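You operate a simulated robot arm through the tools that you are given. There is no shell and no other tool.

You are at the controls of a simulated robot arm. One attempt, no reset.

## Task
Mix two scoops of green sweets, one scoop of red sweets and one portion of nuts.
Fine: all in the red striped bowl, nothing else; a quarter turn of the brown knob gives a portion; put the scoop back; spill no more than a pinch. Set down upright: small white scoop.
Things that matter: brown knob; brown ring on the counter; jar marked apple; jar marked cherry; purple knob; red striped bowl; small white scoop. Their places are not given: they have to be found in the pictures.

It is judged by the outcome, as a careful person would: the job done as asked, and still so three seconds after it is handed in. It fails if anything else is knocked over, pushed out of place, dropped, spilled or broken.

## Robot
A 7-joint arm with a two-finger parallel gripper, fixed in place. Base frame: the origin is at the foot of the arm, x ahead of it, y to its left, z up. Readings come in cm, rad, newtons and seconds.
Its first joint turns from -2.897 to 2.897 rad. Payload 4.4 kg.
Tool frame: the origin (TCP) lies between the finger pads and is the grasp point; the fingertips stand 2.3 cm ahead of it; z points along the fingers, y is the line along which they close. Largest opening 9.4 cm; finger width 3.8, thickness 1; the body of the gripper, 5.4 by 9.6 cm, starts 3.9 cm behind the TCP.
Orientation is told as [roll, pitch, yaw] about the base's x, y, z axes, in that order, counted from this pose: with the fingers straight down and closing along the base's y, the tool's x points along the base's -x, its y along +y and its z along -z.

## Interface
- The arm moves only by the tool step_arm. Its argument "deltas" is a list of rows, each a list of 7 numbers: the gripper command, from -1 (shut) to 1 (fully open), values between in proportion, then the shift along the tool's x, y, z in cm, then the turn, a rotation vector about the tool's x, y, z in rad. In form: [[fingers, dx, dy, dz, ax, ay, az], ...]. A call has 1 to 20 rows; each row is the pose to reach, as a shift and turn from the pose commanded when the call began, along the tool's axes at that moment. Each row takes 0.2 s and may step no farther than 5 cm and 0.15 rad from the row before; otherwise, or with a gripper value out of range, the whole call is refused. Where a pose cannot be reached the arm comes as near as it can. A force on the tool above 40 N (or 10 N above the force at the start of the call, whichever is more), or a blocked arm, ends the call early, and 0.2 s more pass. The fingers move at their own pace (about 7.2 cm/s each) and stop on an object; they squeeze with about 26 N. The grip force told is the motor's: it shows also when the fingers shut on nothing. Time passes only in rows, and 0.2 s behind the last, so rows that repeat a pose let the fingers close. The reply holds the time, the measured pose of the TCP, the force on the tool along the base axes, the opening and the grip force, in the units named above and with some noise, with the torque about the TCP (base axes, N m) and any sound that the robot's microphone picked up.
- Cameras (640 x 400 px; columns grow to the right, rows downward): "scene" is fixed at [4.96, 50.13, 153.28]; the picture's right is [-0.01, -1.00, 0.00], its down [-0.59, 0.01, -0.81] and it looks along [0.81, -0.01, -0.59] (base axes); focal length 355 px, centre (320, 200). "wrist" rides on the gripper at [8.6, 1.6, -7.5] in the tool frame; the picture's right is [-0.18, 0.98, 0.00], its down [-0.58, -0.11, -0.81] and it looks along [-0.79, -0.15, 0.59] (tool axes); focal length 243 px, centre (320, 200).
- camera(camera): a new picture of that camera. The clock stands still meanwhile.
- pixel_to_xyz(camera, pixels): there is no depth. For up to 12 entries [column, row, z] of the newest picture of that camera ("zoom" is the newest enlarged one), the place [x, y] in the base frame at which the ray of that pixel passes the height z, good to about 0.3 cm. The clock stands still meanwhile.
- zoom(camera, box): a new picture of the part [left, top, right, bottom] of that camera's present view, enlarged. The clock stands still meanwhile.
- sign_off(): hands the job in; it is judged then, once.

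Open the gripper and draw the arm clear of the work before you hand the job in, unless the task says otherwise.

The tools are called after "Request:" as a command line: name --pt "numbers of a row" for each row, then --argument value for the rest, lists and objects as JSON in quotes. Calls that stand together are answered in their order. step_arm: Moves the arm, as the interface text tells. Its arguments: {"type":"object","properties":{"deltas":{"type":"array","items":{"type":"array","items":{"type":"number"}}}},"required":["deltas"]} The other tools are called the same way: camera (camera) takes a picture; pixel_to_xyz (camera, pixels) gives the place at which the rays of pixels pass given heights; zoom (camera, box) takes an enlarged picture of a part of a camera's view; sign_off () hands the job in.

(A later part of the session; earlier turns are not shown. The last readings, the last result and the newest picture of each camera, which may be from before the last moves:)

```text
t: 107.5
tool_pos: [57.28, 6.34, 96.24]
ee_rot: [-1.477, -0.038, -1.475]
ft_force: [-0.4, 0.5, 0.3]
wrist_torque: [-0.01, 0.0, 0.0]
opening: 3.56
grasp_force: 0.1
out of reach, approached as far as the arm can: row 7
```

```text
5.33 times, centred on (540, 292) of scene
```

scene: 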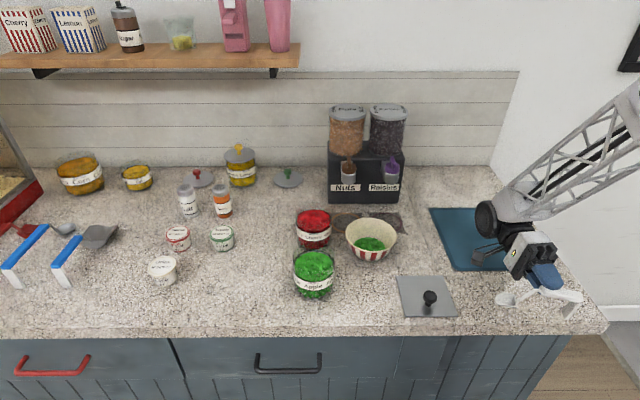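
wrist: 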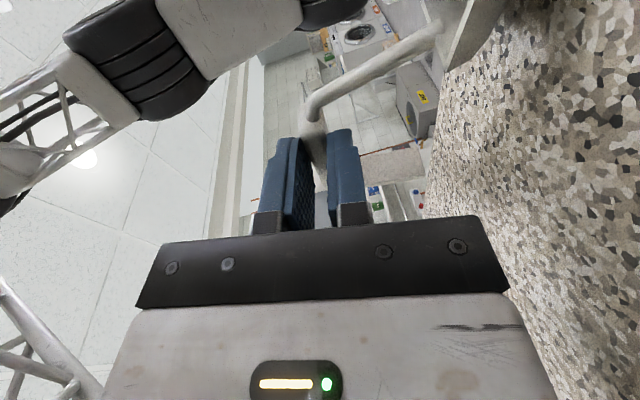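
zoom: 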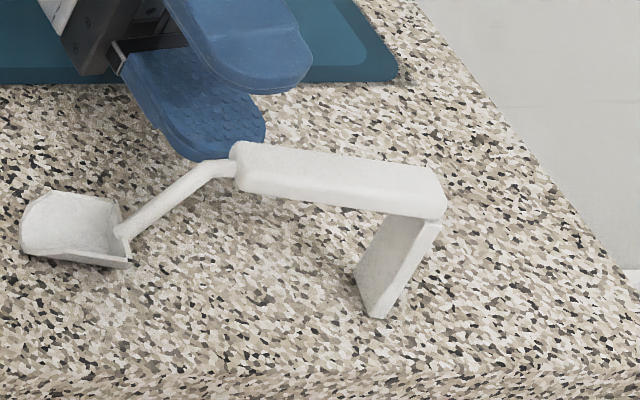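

The scoop stands upright and free at about (52,4). I roll the tool back (az −1.53) with the fingertips ~2 cm clear of the handle.

Request:
step_arm --pt "-0.24 0 0 0 0 0 -0.13" --pt "-0.24 0 0 0 0 0 -0.26" --pt "-0.24 0 0 0 0 0 -0.39" --pt "-0.24 0 0 0 0 0 -0.52" --pt "-0.24 0 0 0 0 0 -0.65" --pt "-0.24 0 0 0 0 0 -0.78" --pt "-0.24 0 0 0 0 0 -0.91" --pt "-0.24 0 0 0 0 0 -1.04" --pt "-0.24 0 0 0 0 0 -1.17" --pt "-0.24 0 0 0 0 0 -1.3" --pt "-0.24 0 0 0 0 0 -1.43" --pt "-0.24 0 0 0 0 0 -1.55"

Request:
zoom --camera "scene" --box '[480, 235, 600, 330]'

```text
t: 110.1
tool_pos: [57.32, 6.09, 96.16]
ee_rot: [-0.54, 1.46, -0.446]
ft_force: [-0.2, -0.1, -0.9]
wrist_torque: [-0.02, 0.02, -0.01]
opening: 3.57
grasp_force: 0.0
```

```text
4.21 times, centred on (540, 282) of scene
```

zoom: 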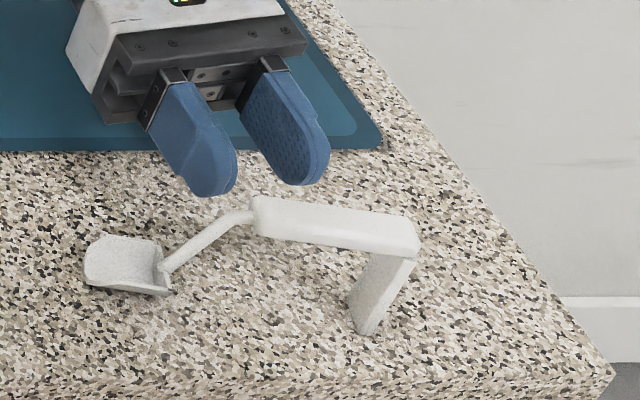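

The tool is rolled back. I swing it down to vertical while rising, moving away from the scoop.

Request:
step_arm --pt "-0.24 0 0 -0.3 0 -0.13 0" --pt "-0.24 0 0 -0.6 0 -0.27 0" --pt "-0.24 0.5 0 -0.8 0 -0.4 0" --pt "-0.24 1.2 0 -0.8 0 -0.54 0" --pt "-0.24 2.2 0 -0.8 0 -0.67 0" --pt "-0.24 3.5 0 -0.8 0 -0.81 0" --pt "-0.24 5 0 -0.8 0 -0.94 0" --pt "-0.24 6.5 0 -0.8 0 -1.08 0" --pt "-0.24 8.5 0 -0.8 0 -1.21 0" --pt "-0.24 10.5 0 -0.8 0 -1.35 0" --pt "-0.24 12.5 0 -0.8 0 -1.47 0" --pt "-0.24 14 0 -0.8 0 -1.47 0"

Request:
camera --camera "scene"

Request:
camera --camera "wrist"

```text
t: 112.7
tool_pos: [56.36, 6.96, 110.3]
ee_rot: [-0.059, 0.006, 0.094]
ft_force: [0.2, -0.2, 0.3]
wrist_torque: [-0.03, -0.03, 0.01]
opening: 3.58
grasp_force: 0.1
```

```text
taken
```

scene: 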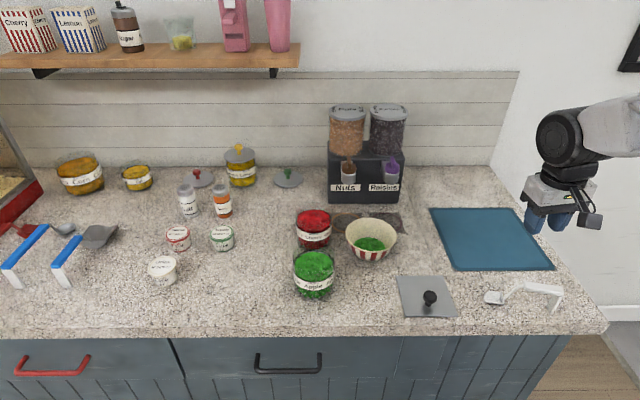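

```text
taken
```

wrist: 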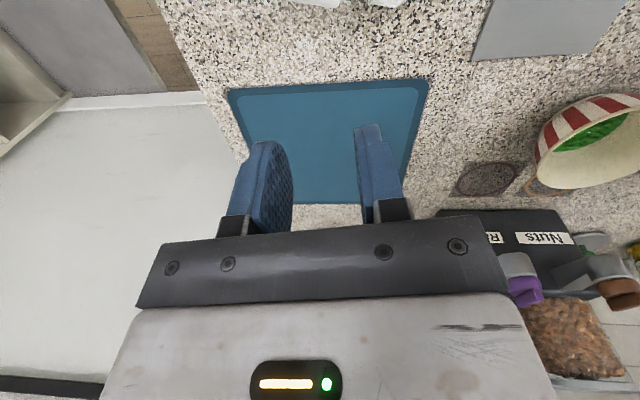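

Everything else is in place and the scoop stands at the right front. I turn yaw toward 1.36 (along the scoop) and rise to view it from behind.

Request:
step_arm --pt "-0.1 0.5 -0.6 -0.6 0 0 -0.127" --pt "-0.1 1.0 -1.3 -1.2 0 0 -0.254" --pt "-0.1 1.5 -2.0 -1.8 0 0 -0.381" --pt "-0.1 2.0 -2.6 -2.4 0 0 -0.508" --pt "-0.1 2.5 -3.3 -3.0 0 0 -0.635" --pt "-0.1 3.0 -4.0 -3.6 0 0 -0.762" --pt "-0.1 3.5 -4.6 -4.2 0 0 -0.889" --pt "-0.1 4.0 -5.3 -4.8 0 0 -1.016" --pt "-0.1 4.5 -6.0 -5.4 0 0 -1.143" --pt "-0.1 5.0 -6.56 -6.0 0 0 -1.27" --pt "-0.1 5.0 -6.56 -6.0 0 0 -1.27"

Request:
camera --camera "wrist"

Request:
zoom --camera "scene" --box '[470, 270, 580, 330]'

```text
t: 115.1
tool_pos: [52.08, 0.2, 116.67]
ee_rot: [-0.013, 0.056, 1.364]
ft_force: [0.0, -0.5, 0.3]
wrist_torque: [-0.03, 0.01, 0.0]
opening: 4.22
grasp_force: 0.0
```

```text
taken
```

wrist: 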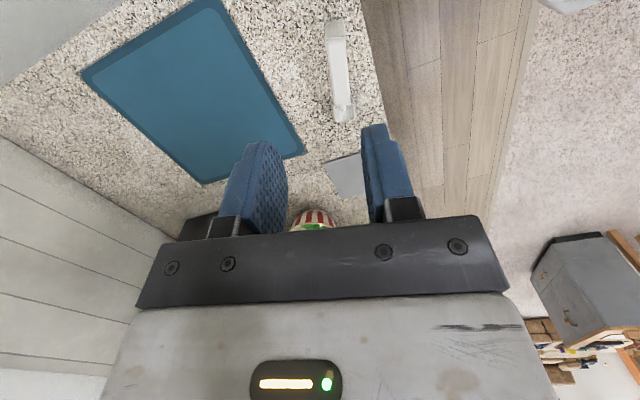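

```text
5.82 times, centred on (525, 300) of scene
```

zoom: 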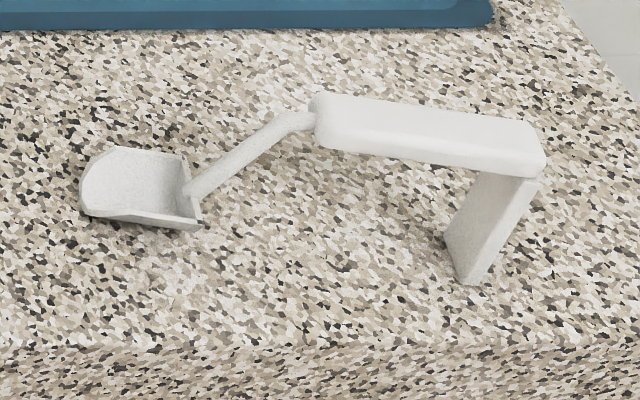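

The scoop stands level. I zoom the wrist view to locate the handle exactly.

Request:
zoom --camera "wrist" --box '[290, 0, 390, 130]'

```text
3.08 times, centred on (340, 65) of wrist
```

zoom: 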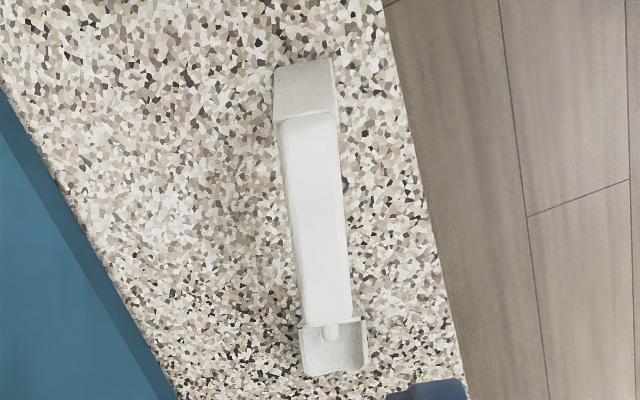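

Handle ends at wrist (336.1,38.4) and (342.6,104.6); I compute their positions at the handle's top height.

Request:
pixel_to_xyz --camera "wrist" --pixels '[[336.1, 38.4, 97.2], [342.6, 104.6, 97.2], [339.3, 71, 97.2], [334, 20, 90.5], [350, 115, 91]]'

Request:
pixel_to_xyz --camera "scene" --pixels '[[543.5, 288.6, 97.2], [526, 285.8, 97.2], [561, 292, 97.2], [551.6, 313, 90.5]]'

```text
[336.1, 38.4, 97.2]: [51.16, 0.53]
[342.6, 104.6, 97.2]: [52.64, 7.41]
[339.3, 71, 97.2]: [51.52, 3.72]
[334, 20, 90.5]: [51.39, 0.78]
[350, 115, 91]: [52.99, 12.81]
```

```text
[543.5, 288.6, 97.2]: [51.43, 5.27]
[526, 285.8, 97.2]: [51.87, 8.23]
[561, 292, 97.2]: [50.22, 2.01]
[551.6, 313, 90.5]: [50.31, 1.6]
```

Handle centre ≈(52.0,4.3), azimuth 78°. I level the tool, move over it and come down to z≈105 with a 4.4 cm opening for a close check.

Request:
step_arm --pt "-0.06 -1.2 0.2 2.5 0 -0.02 0" --pt "-0.06 -2.4 0.4 5.0 0 -0.04 0" --pt "-0.06 -3.5 0.6 7.5 0 -0.056 0" --pt "-0.06 -4.3 0.8 9.8 0 -0.056 0" --pt "-0.06 -4.67 0.84 11.5 0 -0.056 0" --pt "-0.06 -4.67 0.84 11.5 0 -0.056 0"

Request:
zoom --camera "wrist" --box '[260, 0, 400, 160]'

Request:
zoom --camera "scene" --box '[470, 240, 590, 330]'

```text
t: 116.5
tool_pos: [52.41, 4.41, 104.66]
ee_rot: [-0.011, 0.002, 1.363]
ft_force: [-0.8, -0.5, -0.3]
wrist_torque: [0.01, 0.01, 0.01]
opening: 4.4
grasp_force: 0.1
```

```text
2.50 times, centred on (330, 80) of wrist
```

zoom: 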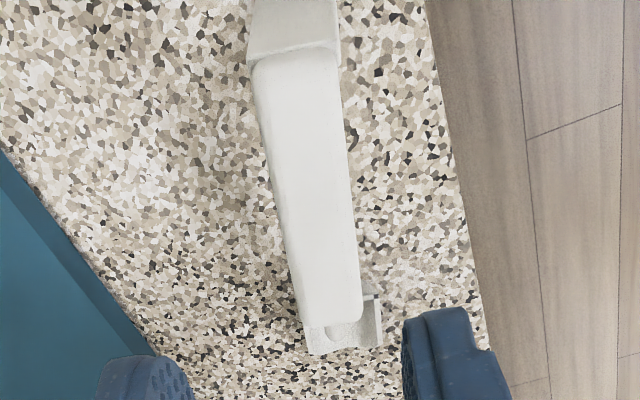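

```text
4.44 times, centred on (530, 285) of scene
```

zoom: 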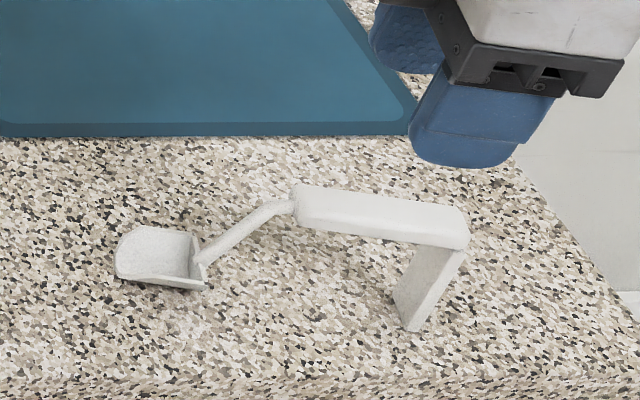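

Handle ends now at wrist (320.4,20.8) and (335.2,126); I compute positions at z≈96.4.

Request:
pixel_to_xyz --camera "wrist" --pixels '[[320.4, 20.8, 96.4], [335.2, 126, 96.4], [320.4, 20.8, 97.2], [335.2, 126, 97.2], [329, 75, 96.4]]'

```text
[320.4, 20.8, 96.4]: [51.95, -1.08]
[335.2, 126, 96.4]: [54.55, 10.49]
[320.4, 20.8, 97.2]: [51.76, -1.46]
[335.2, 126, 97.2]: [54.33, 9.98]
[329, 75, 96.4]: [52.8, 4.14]
```

Those numbers used the older full picture, so I take a fresh wrist picture at this pose.

Request:
camera --camera "wrist"

Request:
pixel_to_xyz --camera "wrist" --pixels '[[320.4, 20.8, 96.4], [335.2, 126, 96.4], [320.4, 20.8, 97.2], [335.2, 126, 97.2], [329, 75, 96.4]]'

```text
taken
```

wrist: 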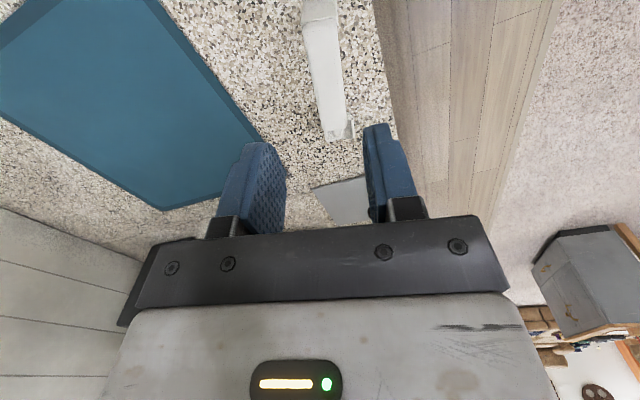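

```text
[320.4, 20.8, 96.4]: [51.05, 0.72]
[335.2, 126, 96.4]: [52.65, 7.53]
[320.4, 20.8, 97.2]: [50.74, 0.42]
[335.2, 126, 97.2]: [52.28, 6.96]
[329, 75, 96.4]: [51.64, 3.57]
```

Handle centre is (51.8,4.1); I shift 0.5 cm to centre on it and descend to z≈96.5.

Request:
step_arm --pt "-0.06 0.4 0.5 1.0 0 0 0.02" --pt "-0.06 0.4 0.5 2.5 0 0 0.02" --pt "-0.06 0.4 0.5 4.0 0 0 0.02" --pt "-0.06 0.4 0.5 5.5 0 0 0.02" --pt "-0.06 0.4 0.5 7.0 0 0 0.02" --pt "-0.06 0.4 0.5 8.15 0 0 0.02" --pt "-0.06 0.4 0.5 8.15 0 0 0.02"

Request:
camera --camera "wrist"

Request:
zoom --camera "scene" --box '[470, 240, 590, 330]'

```text
t: 118.1
tool_pos: [51.94, 4.07, 97.0]
ee_rot: [-0.014, 0.002, 1.345]
ft_force: [0.3, 1.0, -0.5]
wrist_torque: [0.01, 0.03, 0.01]
opening: 4.42
grasp_force: 0.0
```

```text
taken
```

wrist: 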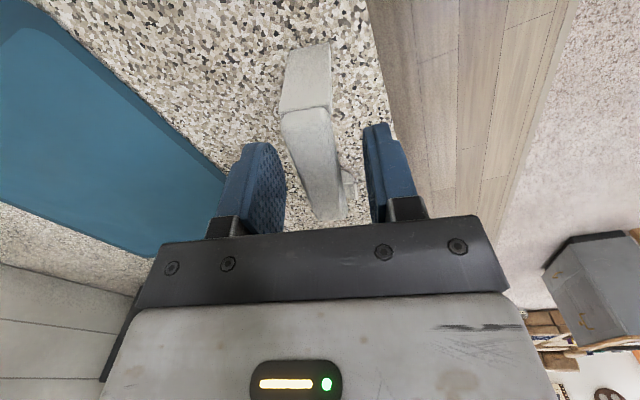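

```text
4.44 times, centred on (530, 285) of scene
```

zoom: 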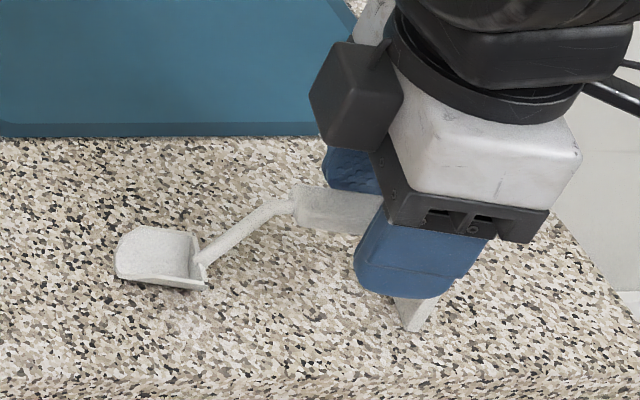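

The fingers straddle the handle just as in the first grasp. I lower 0.4 cm more and close.

Request:
step_arm --pt "-0.06 0 0 0.2 0 0 0" --pt "-0.06 0 0 0.4 0 0 0" --pt "-0.5 0 0 0.4 0 0 0" --pt "-1 0 0 0.4 0 0 0" --pt "-1 0 0 0.4 0 0 0" --pt "-1 0 0 0.4 0 0 0" --pt "-1 0 0 0.4 0 0 0"

Request:
zoom --camera "scene" --box '[470, 240, 590, 330]'

```text
t: 119.7
tool_pos: [51.91, 4.08, 96.42]
ee_rot: [-0.011, 0.001, 1.345]
ft_force: [0.2, 0.0, 0.4]
wrist_torque: [-0.03, 0.06, 0.01]
opening: 1.89
grasp_force: 25.8
```

```text
4.44 times, centred on (530, 285) of scene
```

zoom: 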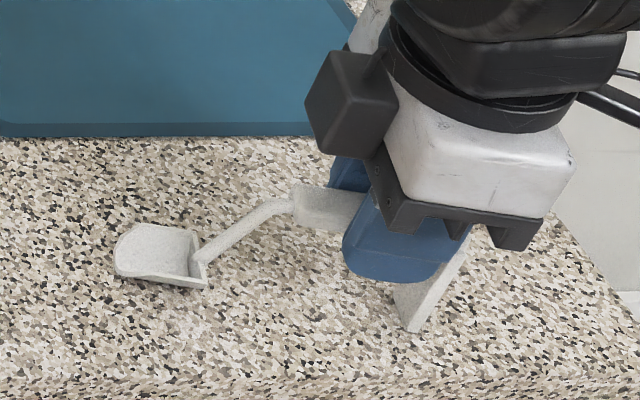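

Held firmly again (1.89 cm, 25.8 N at z=96.42). I lift only 5 cm and do the yaw to 30° here, over empty counter, slowly.

Request:
step_arm --pt "-1 0 0 -0.6 0 0 0" --pt "-1 0 0 -1.6 0 0 0" --pt "-1 0 0 -3.0 0 0 0" --pt "-1 0 0 -4.5 0 0 0" --pt "-1 0 0 -5 0 0 0.08" --pt "-1 0 0 -5 0 0 0.17" --pt "-1 0 0 -5 0 0 0.26" --pt "-1 0 0 -5 0 0 0.35" --pt "-1 0 0 -5 0 0 0.44" --pt "-1 0 0 -5 0 0 0.53" --pt "-1 0 0 -5 0 0 0.62" --pt "-1 0 0 -5 0 0 0.71" --pt "-1 0 0 -5 0 0 0.78" --pt "-1 0 0 -5 0 0 0.82" --pt "-1 0 0 -5 0 0 0.82"

Request:
camera --camera "scene"

```text
t: 122.9
tool_pos: [51.79, 4.13, 101.27]
ee_rot: [-0.011, -0.01, 0.523]
ft_force: [0.1, -0.1, -0.5]
wrist_torque: [-0.01, -0.01, 0.01]
opening: 1.89
grasp_force: 26.2
```

```text
taken
```

scene: 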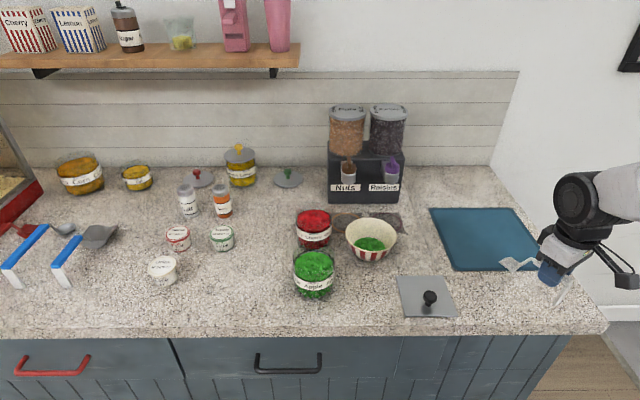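

Held well at yaw 0.52. I re-measure bowl and cherry jar in the scene view before going there.

Request:
zoom --camera "scene" --box '[280, 195, 410, 275]'

```text
4.92 times, centred on (345, 235) of scene
```

zoom: 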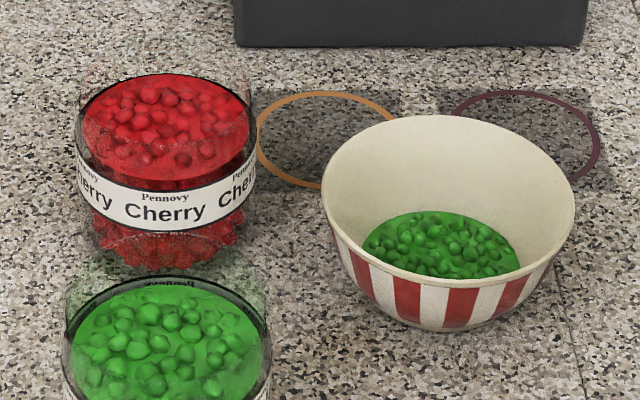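

Bowl rim centre is now at scene (371.0,234.6), cherry surface centre (313.5,221.2). I convert both.

Request:
pixel_to_xyz --camera "scene" --pixels '[[371, 234.6, 96.9], [313.5, 221.2, 97.2], [346.6, 222.6, 90.5], [313.4, 265.4, 97.0]]'

```text
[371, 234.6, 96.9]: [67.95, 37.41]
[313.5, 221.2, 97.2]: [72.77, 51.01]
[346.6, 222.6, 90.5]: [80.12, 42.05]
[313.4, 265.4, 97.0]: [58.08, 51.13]
```

I raise to z≈112.5 and carry the empty scoop over to the cherry jar's approach point (67.4,47.9) with its heading of 30°.

Request:
step_arm --pt "-1 0 0 -2.5 0 0 0" --pt "-1 -0.4 0.3 -5.5 0 0 0" --pt "-1 -1.5 1.3 -8.5 0 0 0" --pt "-1 -3.2 2.7 -10.5 0 0 0" --pt "-1 -5.2 4.4 -11.2 0 0 0" --pt "-1 -7.4 6.3 -11.2 0 0 0" --pt "-1 -9.6 8.2 -11.2 0 0 0" --pt "-1 -11.8 10.0 -11.2 0 0 0" --pt "-1 -14.0 11.9 -11.2 0 0 0" --pt "-1 -16.2 13.8 -11.2 0 0 0" --pt "-1 -18.4 15.7 -11.2 0 0 0" --pt "-1 -20.6 17.5 -11.2 0 0 0" --pt "-1 -22.8 19.4 -11.2 0 0 0" --pt "-1 -25.0 21.3 -11.2 0 0 0" --pt "-1 -27.2 23.1 -11.2 0 0 0" --pt "-1 -29.4 25.0 -11.2 0 0 0" --pt "-1 -31.6 26.9 -11.2 0 0 0" --pt "-1 -33.6 28.6 -11.2 0 0 0" --pt "-1 -35.0 29.8 -11.2 0 0 0" --pt "-1 -35.4 30.1 -11.2 0 0 0"

Request:
camera --camera "scene"

Request:
camera --camera "wrist"

```text
t: 127.1
tool_pos: [67.33, 48.07, 112.6]
ee_rot: [-0.011, -0.008, 0.527]
ft_force: [-0.2, 0.3, -0.1]
wrist_torque: [-0.01, 0.0, 0.01]
opening: 1.92
grasp_force: 25.8
```

```text
taken
```

scene: 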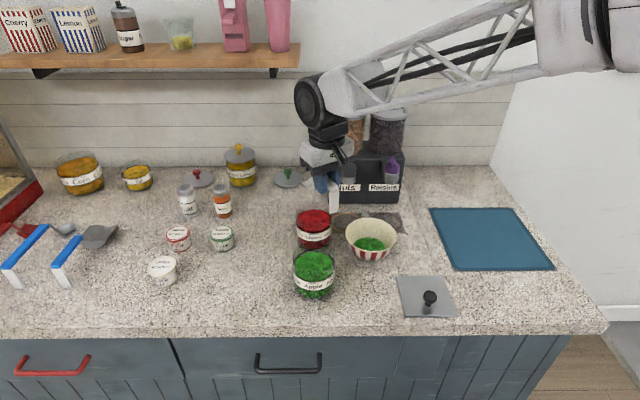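

```text
taken
```

wrist: 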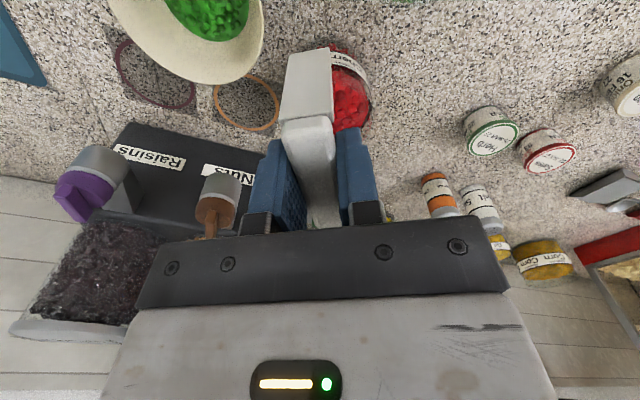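

I'm at the cherry hover point. I zoom to see the scoop relative to the cherry jar.

Request:
zoom --camera "scene" --box '[270, 150, 400, 260]'

```text
3.64 times, centred on (335, 205) of scene
```

zoom: 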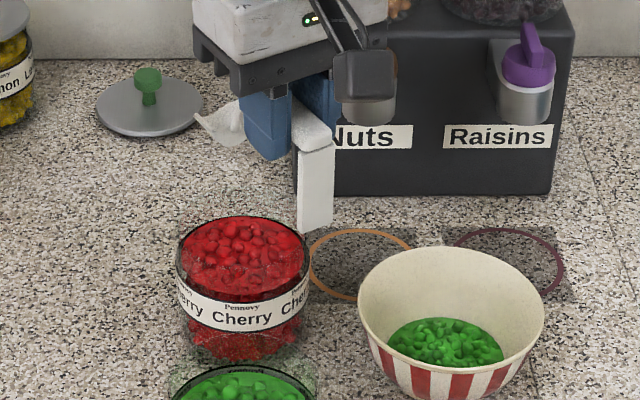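

Aligned with the jar axis (lateral error ≈0.2 cm). I tilt the tip down 30° above the rim.

Request:
step_arm --pt "-1 0 0 0 0 0.1 0" --pt "-1 0 0 0 0 0.21 0" --pt "-1 0 0 0 0 0.32 0" --pt "-1 0 0 0 0 0.43 0" --pt "-1 0 0 0 0 0.53 0" --pt "-1 0 0 0 0 0.53 0"

Request:
zoom --camera "scene" --box '[270, 150, 400, 260]'

Request:
camera --camera "wrist"

```text
t: 128.5
tool_pos: [67.29, 47.85, 112.46]
ee_rot: [-0.012, 0.524, 0.518]
ft_force: [0.0, 0.0, 0.9]
wrist_torque: [0.0, -0.02, 0.01]
opening: 1.92
grasp_force: 26.2
```

```text
3.64 times, centred on (335, 205) of scene
```

zoom: 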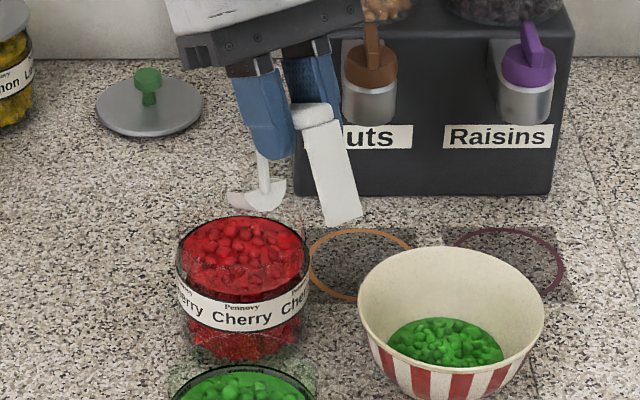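

```text
taken
```

wrist: 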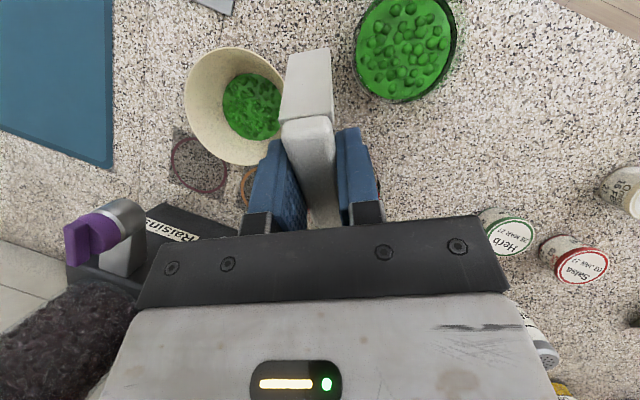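

The tip is above the jar's middle. I plunge straight down to TCP z≈103 into the red sweets.

Request:
step_arm --pt "-1 -0.6 0 1.04 0 0 0" --pt "-1 -1.2 0 2.08 0 0 0" --pt "-1 -1.8 0 3.12 0 0 0" --pt "-1 -2.35 0 4.07 0 0 0" --pt "-1 -2.9 0 5.02 0 0 0" --pt "-1 -3.4 0 5.89 0 0 0" --pt "-1 -3.9 0 6.75 0 0 0" --pt "-1 -4.35 0 7.53 0 0 0" --pt "-1 -4.73 0 8.19 0 0 0" --pt "-1 -4.73 0 8.19 0 0 0"

Request:
zoom --camera "scene" --box '[270, 170, 390, 270]'

```text
t: 130.7
tool_pos: [67.36, 47.85, 103.05]
ee_rot: [-0.013, 0.521, 0.518]
ft_force: [-0.2, 0.3, 0.0]
wrist_torque: [-0.02, -0.03, 0.01]
opening: 1.92
grasp_force: 25.7
```

```text
4.00 times, centred on (330, 220) of scene
```

zoom: 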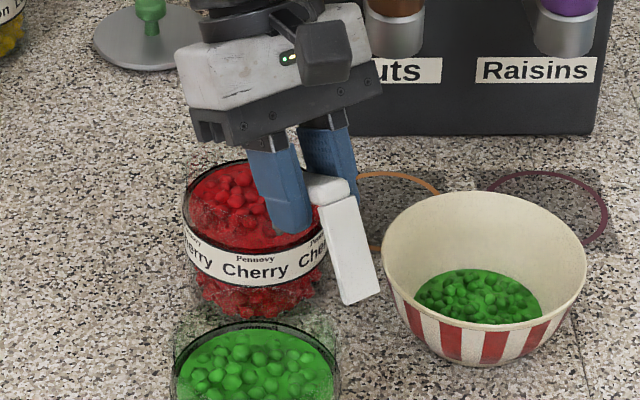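

No contact force. I sweep forward and level the scoop in the red sweets, keeping the fingers just outside the rim.

Request:
step_arm --pt "-1 0.03 0 0.45 0 -0.13 0" --pt "-1 0.06 0 0.9 0 -0.26 0" --pt "-1 0.0 0 1.2 0 -0.39 0" --pt "-1 -0.065 0 1.52 0 -0.521 0" --pt "-1 -0.065 0 1.52 0 -0.521 0"

Request:
zoom --camera "scene" --box '[270, 170, 390, 270]'

```text
t: 131.9
tool_pos: [66.88, 47.37, 101.67]
ee_rot: [-0.011, 0.0, 0.526]
ft_force: [-0.3, -0.7, 0.1]
wrist_torque: [0.03, 0.0, 0.0]
opening: 1.92
grasp_force: 25.8
```

```text
4.00 times, centred on (330, 220) of scene
```

zoom: 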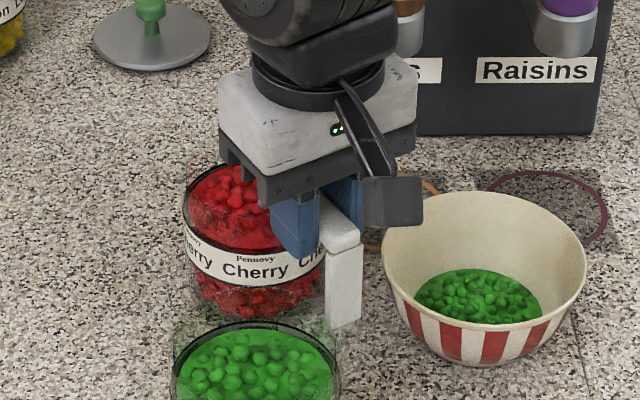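

Level and buried with no contact force. I lift slowly straight up with a slight back tilt.

Request:
step_arm --pt "-1 0 0 -0.5 0 -0.04 0" --pt "-1 0 0 -1.0 0 -0.07 0" --pt "-1 0 0 -1.6 0 -0.07 0" --pt "-1 0 0 -2.3 0 -0.07 0" --pt "-1 0 0 -3.1 0 -0.07 0" --pt "-1 0 0 -4.0 0 -0.07 0" --pt "-1 0 0 -5.0 0 -0.07 0" --pt "-1 0 0 -6.0 0 -0.07 0" --pt "-1 0 0 -7.0 0 -0.07 0" --pt "-1 0 0 -8.0 0 -0.07 0" --pt "-1 0 0 -8.0 0 -0.07 0"

Request:
zoom --camera "scene" --box '[260, 140, 390, 260]'

Request:
camera --camera "wrist"

```text
t: 134.3
tool_pos: [66.69, 47.68, 109.7]
ee_rot: [-0.009, -0.069, 0.525]
ft_force: [0.8, 0.2, -0.4]
wrist_torque: [-0.01, 0.01, 0.01]
opening: 1.92
grasp_force: 26.6
```

```text
3.33 times, centred on (325, 200) of scene
```

zoom: 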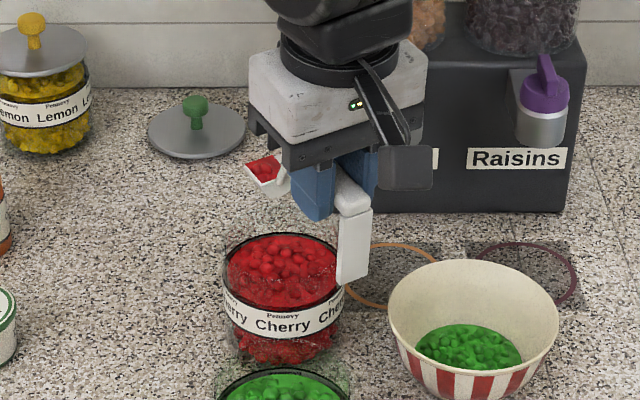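

```text
taken
```

wrist: 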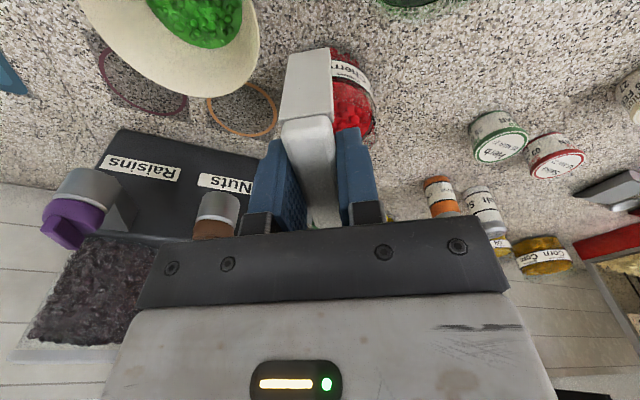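

The scoop now carries red sweets. I turn it slowly back to yaw 90°, level, drifting toward the bowl side.

Request:
step_arm --pt "-1 0.07 -0.16 0 -0.002 0 -0.03" --pt "-1 0.21 -0.47 -0.01 -0.006 0 -0.087" --pt "-1 0.36 -0.79 -0.02 -0.01 0 -0.145" --pt "-1 0.5 -1.1 -0.03 -0.014 0 -0.203" --pt "-1 0.65 -1.41 -0.04 -0.018 0 -0.261" --pt "-1 0.79 -1.73 -0.05 -0.022 0 -0.319" --pt "-1 0.93 -2.04 -0.06 -0.026 0 -0.377" --pt "-1 1.07 -2.36 -0.07 -0.03 0 -0.435" --pt "-1 1.22 -2.67 -0.08 -0.034 0 -0.493" --pt "-1 1.36 -2.99 -0.09 -0.039 0 -0.551" --pt "-1 1.5 -3.3 -0.1 -0.043 0 -0.609" --pt "-1 1.65 -3.62 -0.11 -0.047 0 -0.667" --pt "-1 1.8 -3.93 -0.12 -0.051 0 -0.725" --pt "-1 1.95 -4.25 -0.13 -0.055 0 -0.783" --pt "-1 2.1 -4.6 -0.14 -0.059 0 -0.841" --pt "-1 2.25 -4.9 -0.15 -0.063 0 -0.899" --pt "-1 2.4 -5.25 -0.16 -0.067 0 -0.957" --pt "-1 2.5 -5.5 -0.17 -0.071 0 -1.01" --pt "-1 2.58 -5.66 -0.18 -0.073 0 -1.044" --pt "-1 2.58 -5.66 -0.18 -0.073 0 -1.044"

Request:
zoom --camera "scene" --box '[270, 150, 410, 270]'

```text
t: 138.5
tool_pos: [67.36, 41.26, 109.74]
ee_rot: [-0.005, -0.062, 1.572]
ft_force: [-0.9, -0.3, 0.0]
wrist_torque: [-0.01, 0.0, -0.02]
opening: 1.92
grasp_force: 26.1
```

```text
3.33 times, centred on (340, 210) of scene
```

zoom: 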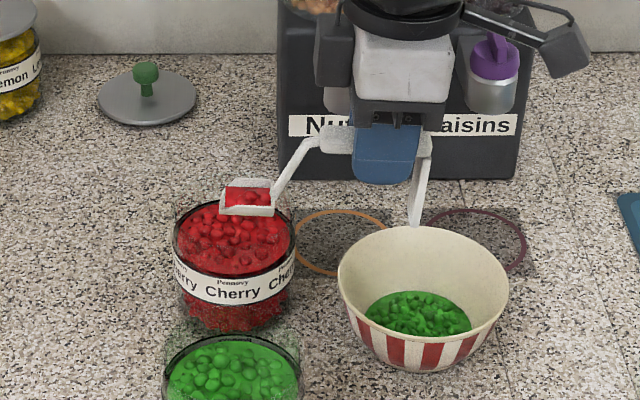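

Loaded and level at yaw 90°. I carry it along −y until the tip is over the bowl's middle (TCP ≈(68,26.6)).

Request:
step_arm --pt "-1 0.7 -0.05 -0.02 0 0 0" --pt "-1 2.2 -0.1 -0.08 0 0 0" --pt "-1 4.0 -0.2 -0.14 0 0 0" --pt "-1 5.8 -0.3 -0.2 0 0 0" --pt "-1 7.6 -0.35 -0.26 0 0 0" --pt "-1 9.4 -0.4 -0.32 0 0 0" --pt "-1 11.2 -0.45 -0.38 0 0 0" --pt "-1 12.8 -0.5 -0.44 0 0 0" --pt "-1 14.0 -0.55 -0.48 0 0 0" --pt "-1 14.7 -0.6 -0.5 0 0 0" --pt "-1 14.7 -0.6 -0.5 0 0 0"

Request:
zoom --camera "scene" --box '[310, 180, 450, 280]'

```text
t: 140.9
tool_pos: [67.88, 26.51, 109.2]
ee_rot: [-0.004, -0.061, 1.571]
ft_force: [-0.1, -0.5, -0.3]
wrist_torque: [-0.01, -0.01, 0.01]
opening: 1.9
grasp_force: 26.2
```

```text
4.00 times, centred on (380, 230) of scene
```

zoom: 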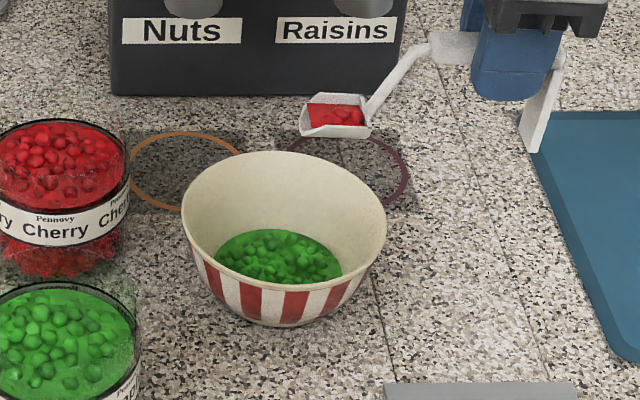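

The red load is over the bowl's middle. I pour it with the same tilting motion.

Request:
step_arm --pt "-1 0.21 0 0.09 0 0.06 0" --pt "-1 -0.37 0 0.52 0 0.19 0" --pt "-1 -1.35 0 0.78 0 0.32 0" --pt "-1 -2.54 0 1.06 0 0.45 0" --pt "-1 -3.82 0 1.34 0 0.58 0" --pt "-1 -5.21 0 1.62 0 0.71 0" --pt "-1 -6.7 0 1.91 0 0.845 0" --pt "-1 -8.23 0 2.21 0 0.975 0" --pt "-1 -9.82 0 2.4 0 1.107 0" --pt "-1 -11.26 0 2.69 0 1.24 0" --pt "-1 -11.26 0 2.69 0 1.24 0" --pt "-1 -11.26 0 2.69 0 1.24 0" --pt "-1 -11.26 0 2.69 0 1.24 0"

Request:
zoom --camera "scene" --box '[330, 190, 430, 270]'

Request:
camera --camera "scene"

```text
t: 143.7
tool_pos: [67.86, 37.95, 107.27]
ee_rot: [-0.012, 1.179, 1.56]
ft_force: [-0.2, 1.1, -0.1]
wrist_torque: [0.02, -0.01, -0.04]
opening: 1.91
grasp_force: 26.5
```

```text
5.00 times, centred on (380, 230) of scene
```

zoom: 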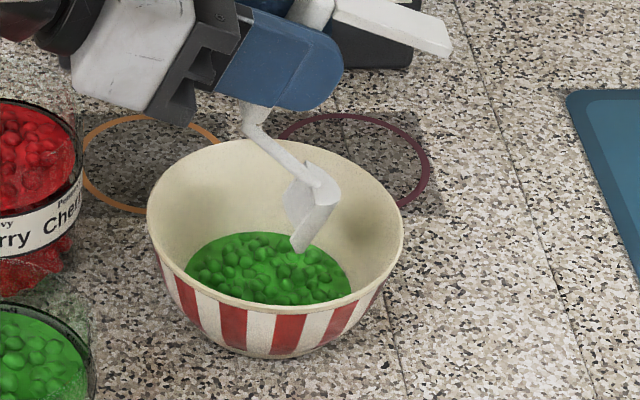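

```text
taken
```

scene: 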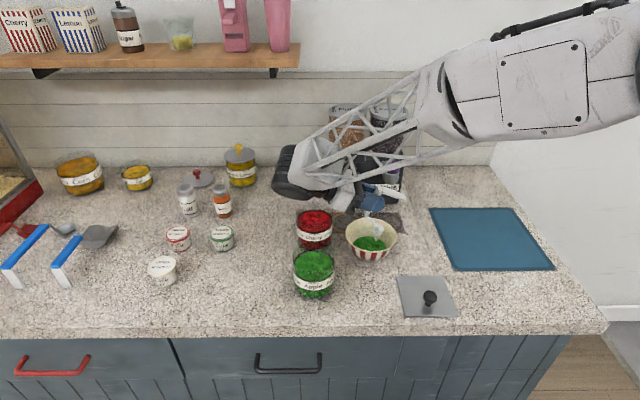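

The scoop is empty, no red lies outside the bowl, and the level rose. I lift out, level the scoop and move above its original place (56,36.2) at z≈112.

Request:
step_arm --pt "-1 2.0 0 -0.83 0 0 0" --pt "-1 4.1 0 -1.7 0 0 0" --pt "-1 6.2 0 -2.55 0 0 0" --pt "-1 6.2 1.0 -2.4 0 -0.12 0" --pt "-1 6.1 2.2 -2.1 0 -0.24 0" --pt "-1 6.0 3.4 -1.9 0 -0.36 0" --pt "-1 5.9 4.6 -1.6 0 -0.48 0" --pt "-1 5.8 5.8 -1.4 0 -0.6 0" --pt "-1 5.7 7.0 -1.2 0 -0.72 0" --pt "-1 5.6 8.2 -0.9 0 -0.84 0" --pt "-1 5.5 9.4 -0.7 0 -0.96 0" --pt "-1 5.4 10.6 -0.5 0 -1.08 0" --pt "-1 5.31 11.8 -0.24 0 -1.18 0" --pt "-1 5.31 11.8 -0.24 0 -1.18 0"

Request:
camera --camera "scene"

Request:
camera --camera "wrist"

```text
t: 146.7
tool_pos: [56.04, 36.05, 112.22]
ee_rot: [-0.004, -0.002, 1.572]
ft_force: [0.3, 0.8, 0.5]
wrist_torque: [-0.03, 0.0, 0.0]
opening: 1.9
grasp_force: 26.1
```

```text
taken
```

scene: 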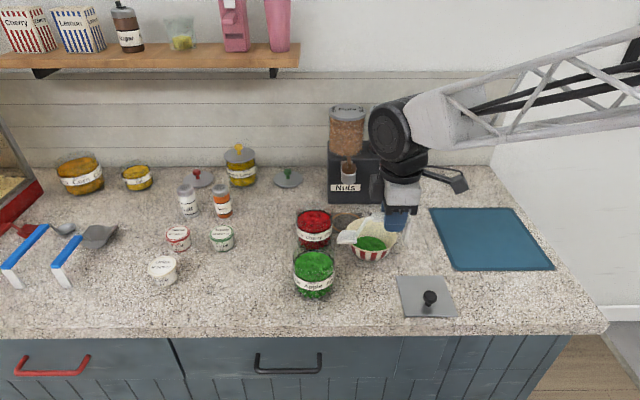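

```text
taken
```

wrist: 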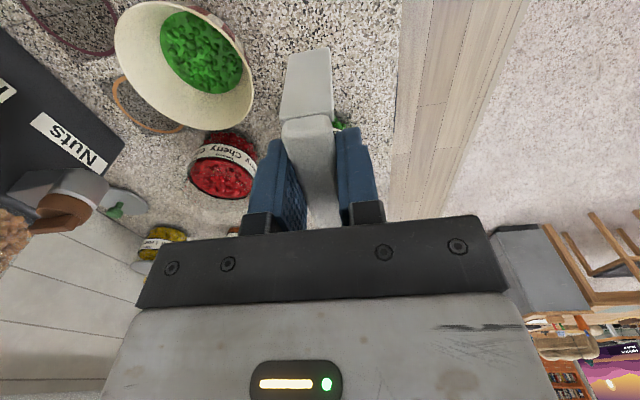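

I look closely at the bowl's contents for the red sweets.

Request:
zoom --camera "wrist" --box '[110, 0, 270, 130]'

Request:
zoom --camera "scene" --box '[300, 200, 420, 300]'

```text
3.08 times, centred on (190, 65) of wrist
```

zoom: 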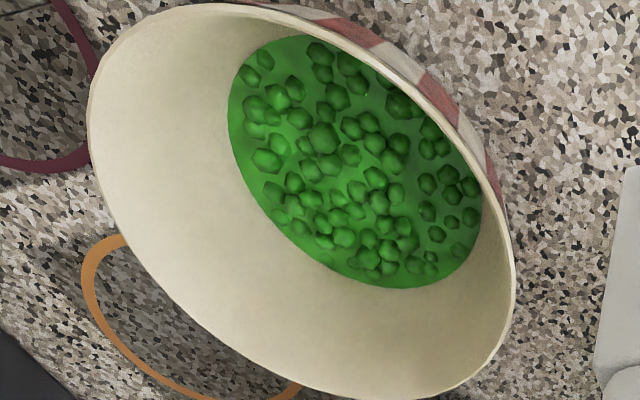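

```text
4.00 times, centred on (360, 250) of scene
```

zoom: 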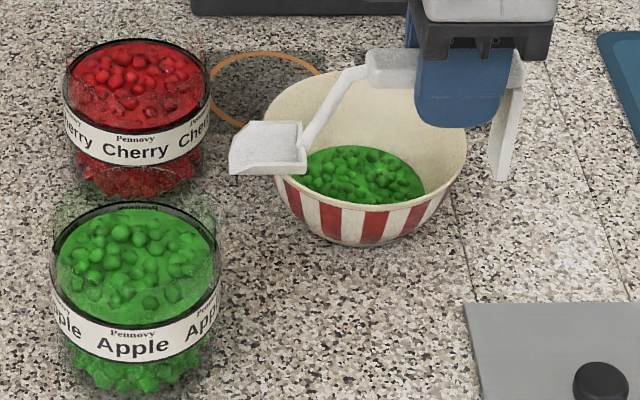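

The scoop is clean, and the content's width grew (≈30→32→33.4 px over three scoops), so the red portion is in, just rendered by majority. I lower the scoop to about 2 cm above its place and check clearances.

Request:
step_arm --pt "-1 0 0 2.5 0 0 0" --pt "-1 0 0 5.0 0 0 0" --pt "-1 0 0 7.5 0 0 0" --pt "-1 0 0 10 0 0 0" --pt "-1 0 0 12 0 0 0" --pt "-1 0 0 13.2 0 0 0" --pt "-1 0 0 13.2 0 0 0"

Request:
zoom --camera "scene" --box '[320, 240, 420, 310]'

Request:
camera --camera "wrist"

```text
t: 148.3
tool_pos: [56.28, 36.21, 99.1]
ee_rot: [-0.005, 0.0, 1.571]
ft_force: [0.1, 0.5, -0.2]
wrist_torque: [-0.01, 0.0, 0.01]
opening: 1.89
grasp_force: 26.2
```

```text
5.71 times, centred on (370, 275) of scene
```

zoom: 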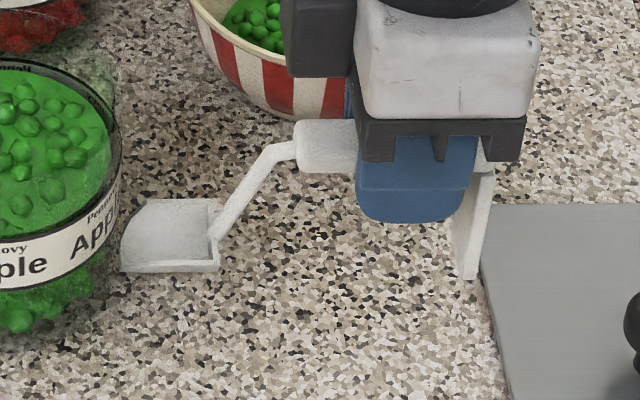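

```text
taken
```

wrist: 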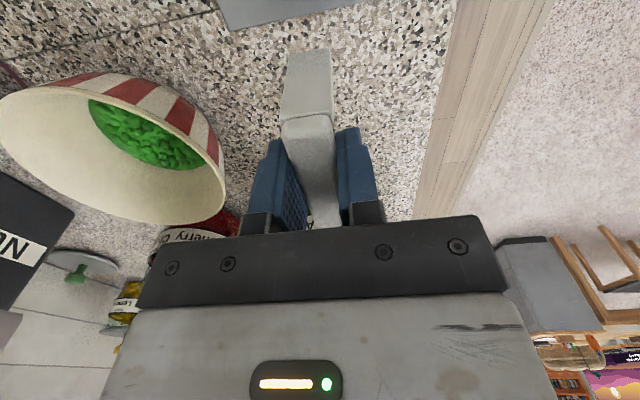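

Pixel comparison with the original picture shows the scoop will land ≈0.3 cm nearer the plate side than before, with clear gaps to jar and plate. I lower 2.4 cm.

Request:
step_arm --pt "-1 0 0 0.8 0 0 0" --pt "-1 0 0 1.6 0 0 0" --pt "-1 0 0 2.1 0 0 0" --pt "-1 0 0 2.4 0 0 0" --pt "-1 0 0 2.4 0 0 0"

```text
t: 149.5
tool_pos: [56.12, 36.17, 96.6]
ee_rot: [-0.006, -0.001, 1.571]
ft_force: [0.1, 0.2, 0.0]
wrist_torque: [-0.01, -0.01, 0.01]
opening: 1.91
grasp_force: 25.6
```

Request:
step_arm --pt "-1 0 0 0.12 0 0 0" --pt "-1 0 0 0.2 0 0 0" --pt "-1 0 0 0.2 0 0 0"

Request:
zoom --camera "scene" --box '[320, 240, 420, 310]'

```text
t: 150.3
tool_pos: [56.24, 36.2, 96.49]
ee_rot: [-0.006, -0.003, 1.57]
ft_force: [-0.8, -0.7, 5.4]
wrist_torque: [-0.15, 0.11, 0.01]
opening: 1.91
grasp_force: 26.2
```

```text
5.71 times, centred on (370, 275) of scene
```

zoom: 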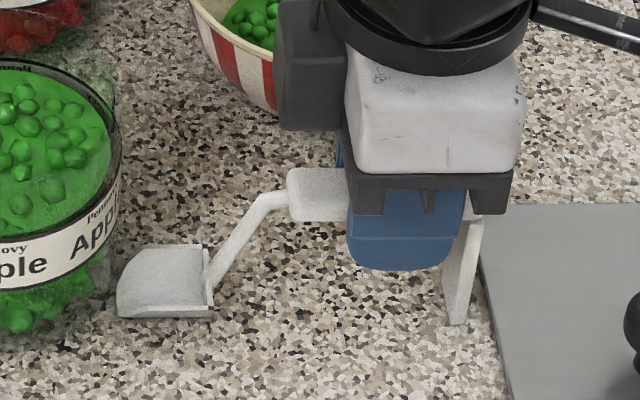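

Contact (5.4 N up) with foot and head on the counter at the original spot. I open the fingers gradually.

Request:
step_arm --pt "-0.55 0 0 -0.03 0 0 0" --pt "-0.5 0 0 -0.03 0 0 0" --pt "-0.4 0 0 -0.03 0 0 0" --pt "-0.25 0 0 -0.03 0 0 0" --pt "-0.06 0 0 -0.03 0 0 0" --pt "-0.06 0 0 -0.03 0 0 0"

Request:
zoom --camera "scene" --box '[320, 240, 420, 310]'

Request:
camera --camera "wrist"

```text
t: 151.7
tool_pos: [56.18, 36.16, 96.58]
ee_rot: [-0.005, 0.0, 1.572]
ft_force: [0.0, 1.1, -0.3]
wrist_torque: [0.03, 0.0, -0.02]
opening: 4.4
grasp_force: 0.0
```

```text
5.71 times, centred on (370, 275) of scene
```

zoom: 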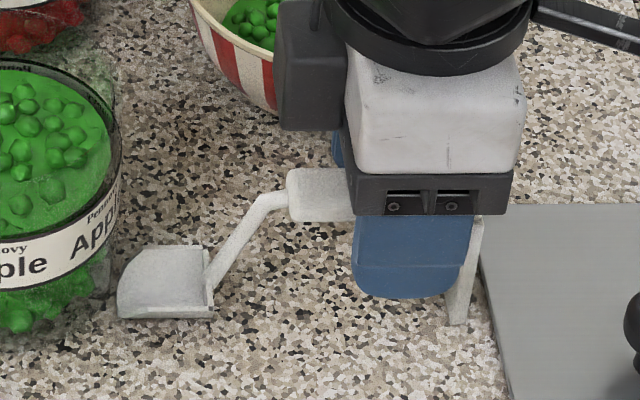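

```text
taken
```

wrist: 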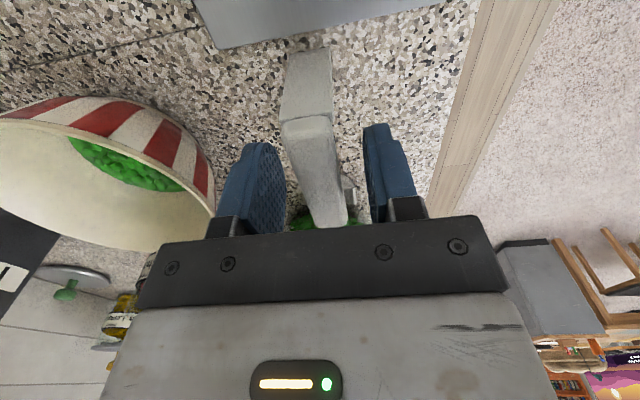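

The scoop stands upright at its place, released. I rise straight up clear of it.

Request:
step_arm --pt "-0.06 0 0 -1 0 0 0" --pt "-0.06 0 0 -2.5 0 0 0" --pt "-0.06 0 0 -4.5 0 0 0" --pt "-0.06 0 0 -7 0 0 0" --pt "-0.06 0 0 -10 0 0 0" --pt "-0.06 0 0 -14 0 0 0" --pt "-0.06 0 0 -17 0 0 0" --pt "-0.06 0 0 -17 0 0 0"

Request:
camera --camera "scene"

Request:
camera --camera "wrist"

```text
t: 153.5
tool_pos: [56.09, 36.41, 113.52]
ee_rot: [-0.006, 0.001, 1.571]
ft_force: [-0.3, 1.1, -0.5]
wrist_torque: [0.02, 0.0, 0.01]
opening: 4.43
grasp_force: 0.0
```

```text
taken
```

scene: 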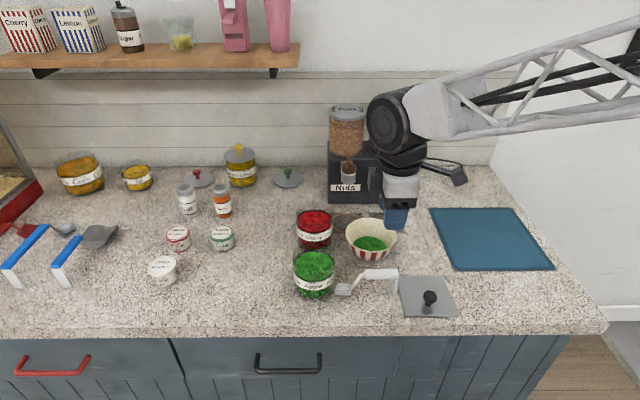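

```text
taken
```

wrist: 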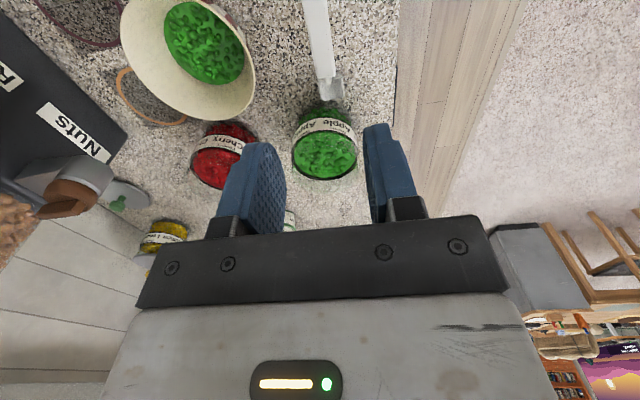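

The scoop stands at its place. Now I measure the bowl precisely in this wrist view for a rim pinch.

Request:
zoom --camera "wrist" --box '[100, 0, 270, 130]'

Request:
zoom --camera "scene" --box '[330, 200, 420, 275]'

```text
3.08 times, centred on (185, 65) of wrist
```

zoom: 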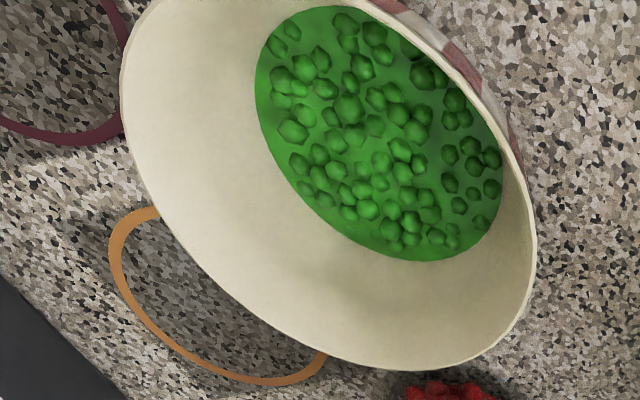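

```text
5.33 times, centred on (375, 238) of scene
```

zoom: 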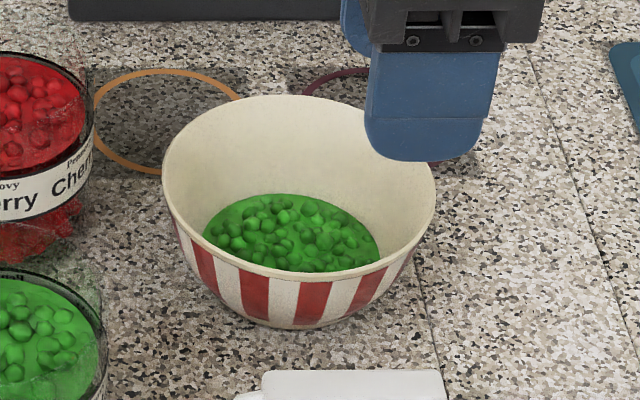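

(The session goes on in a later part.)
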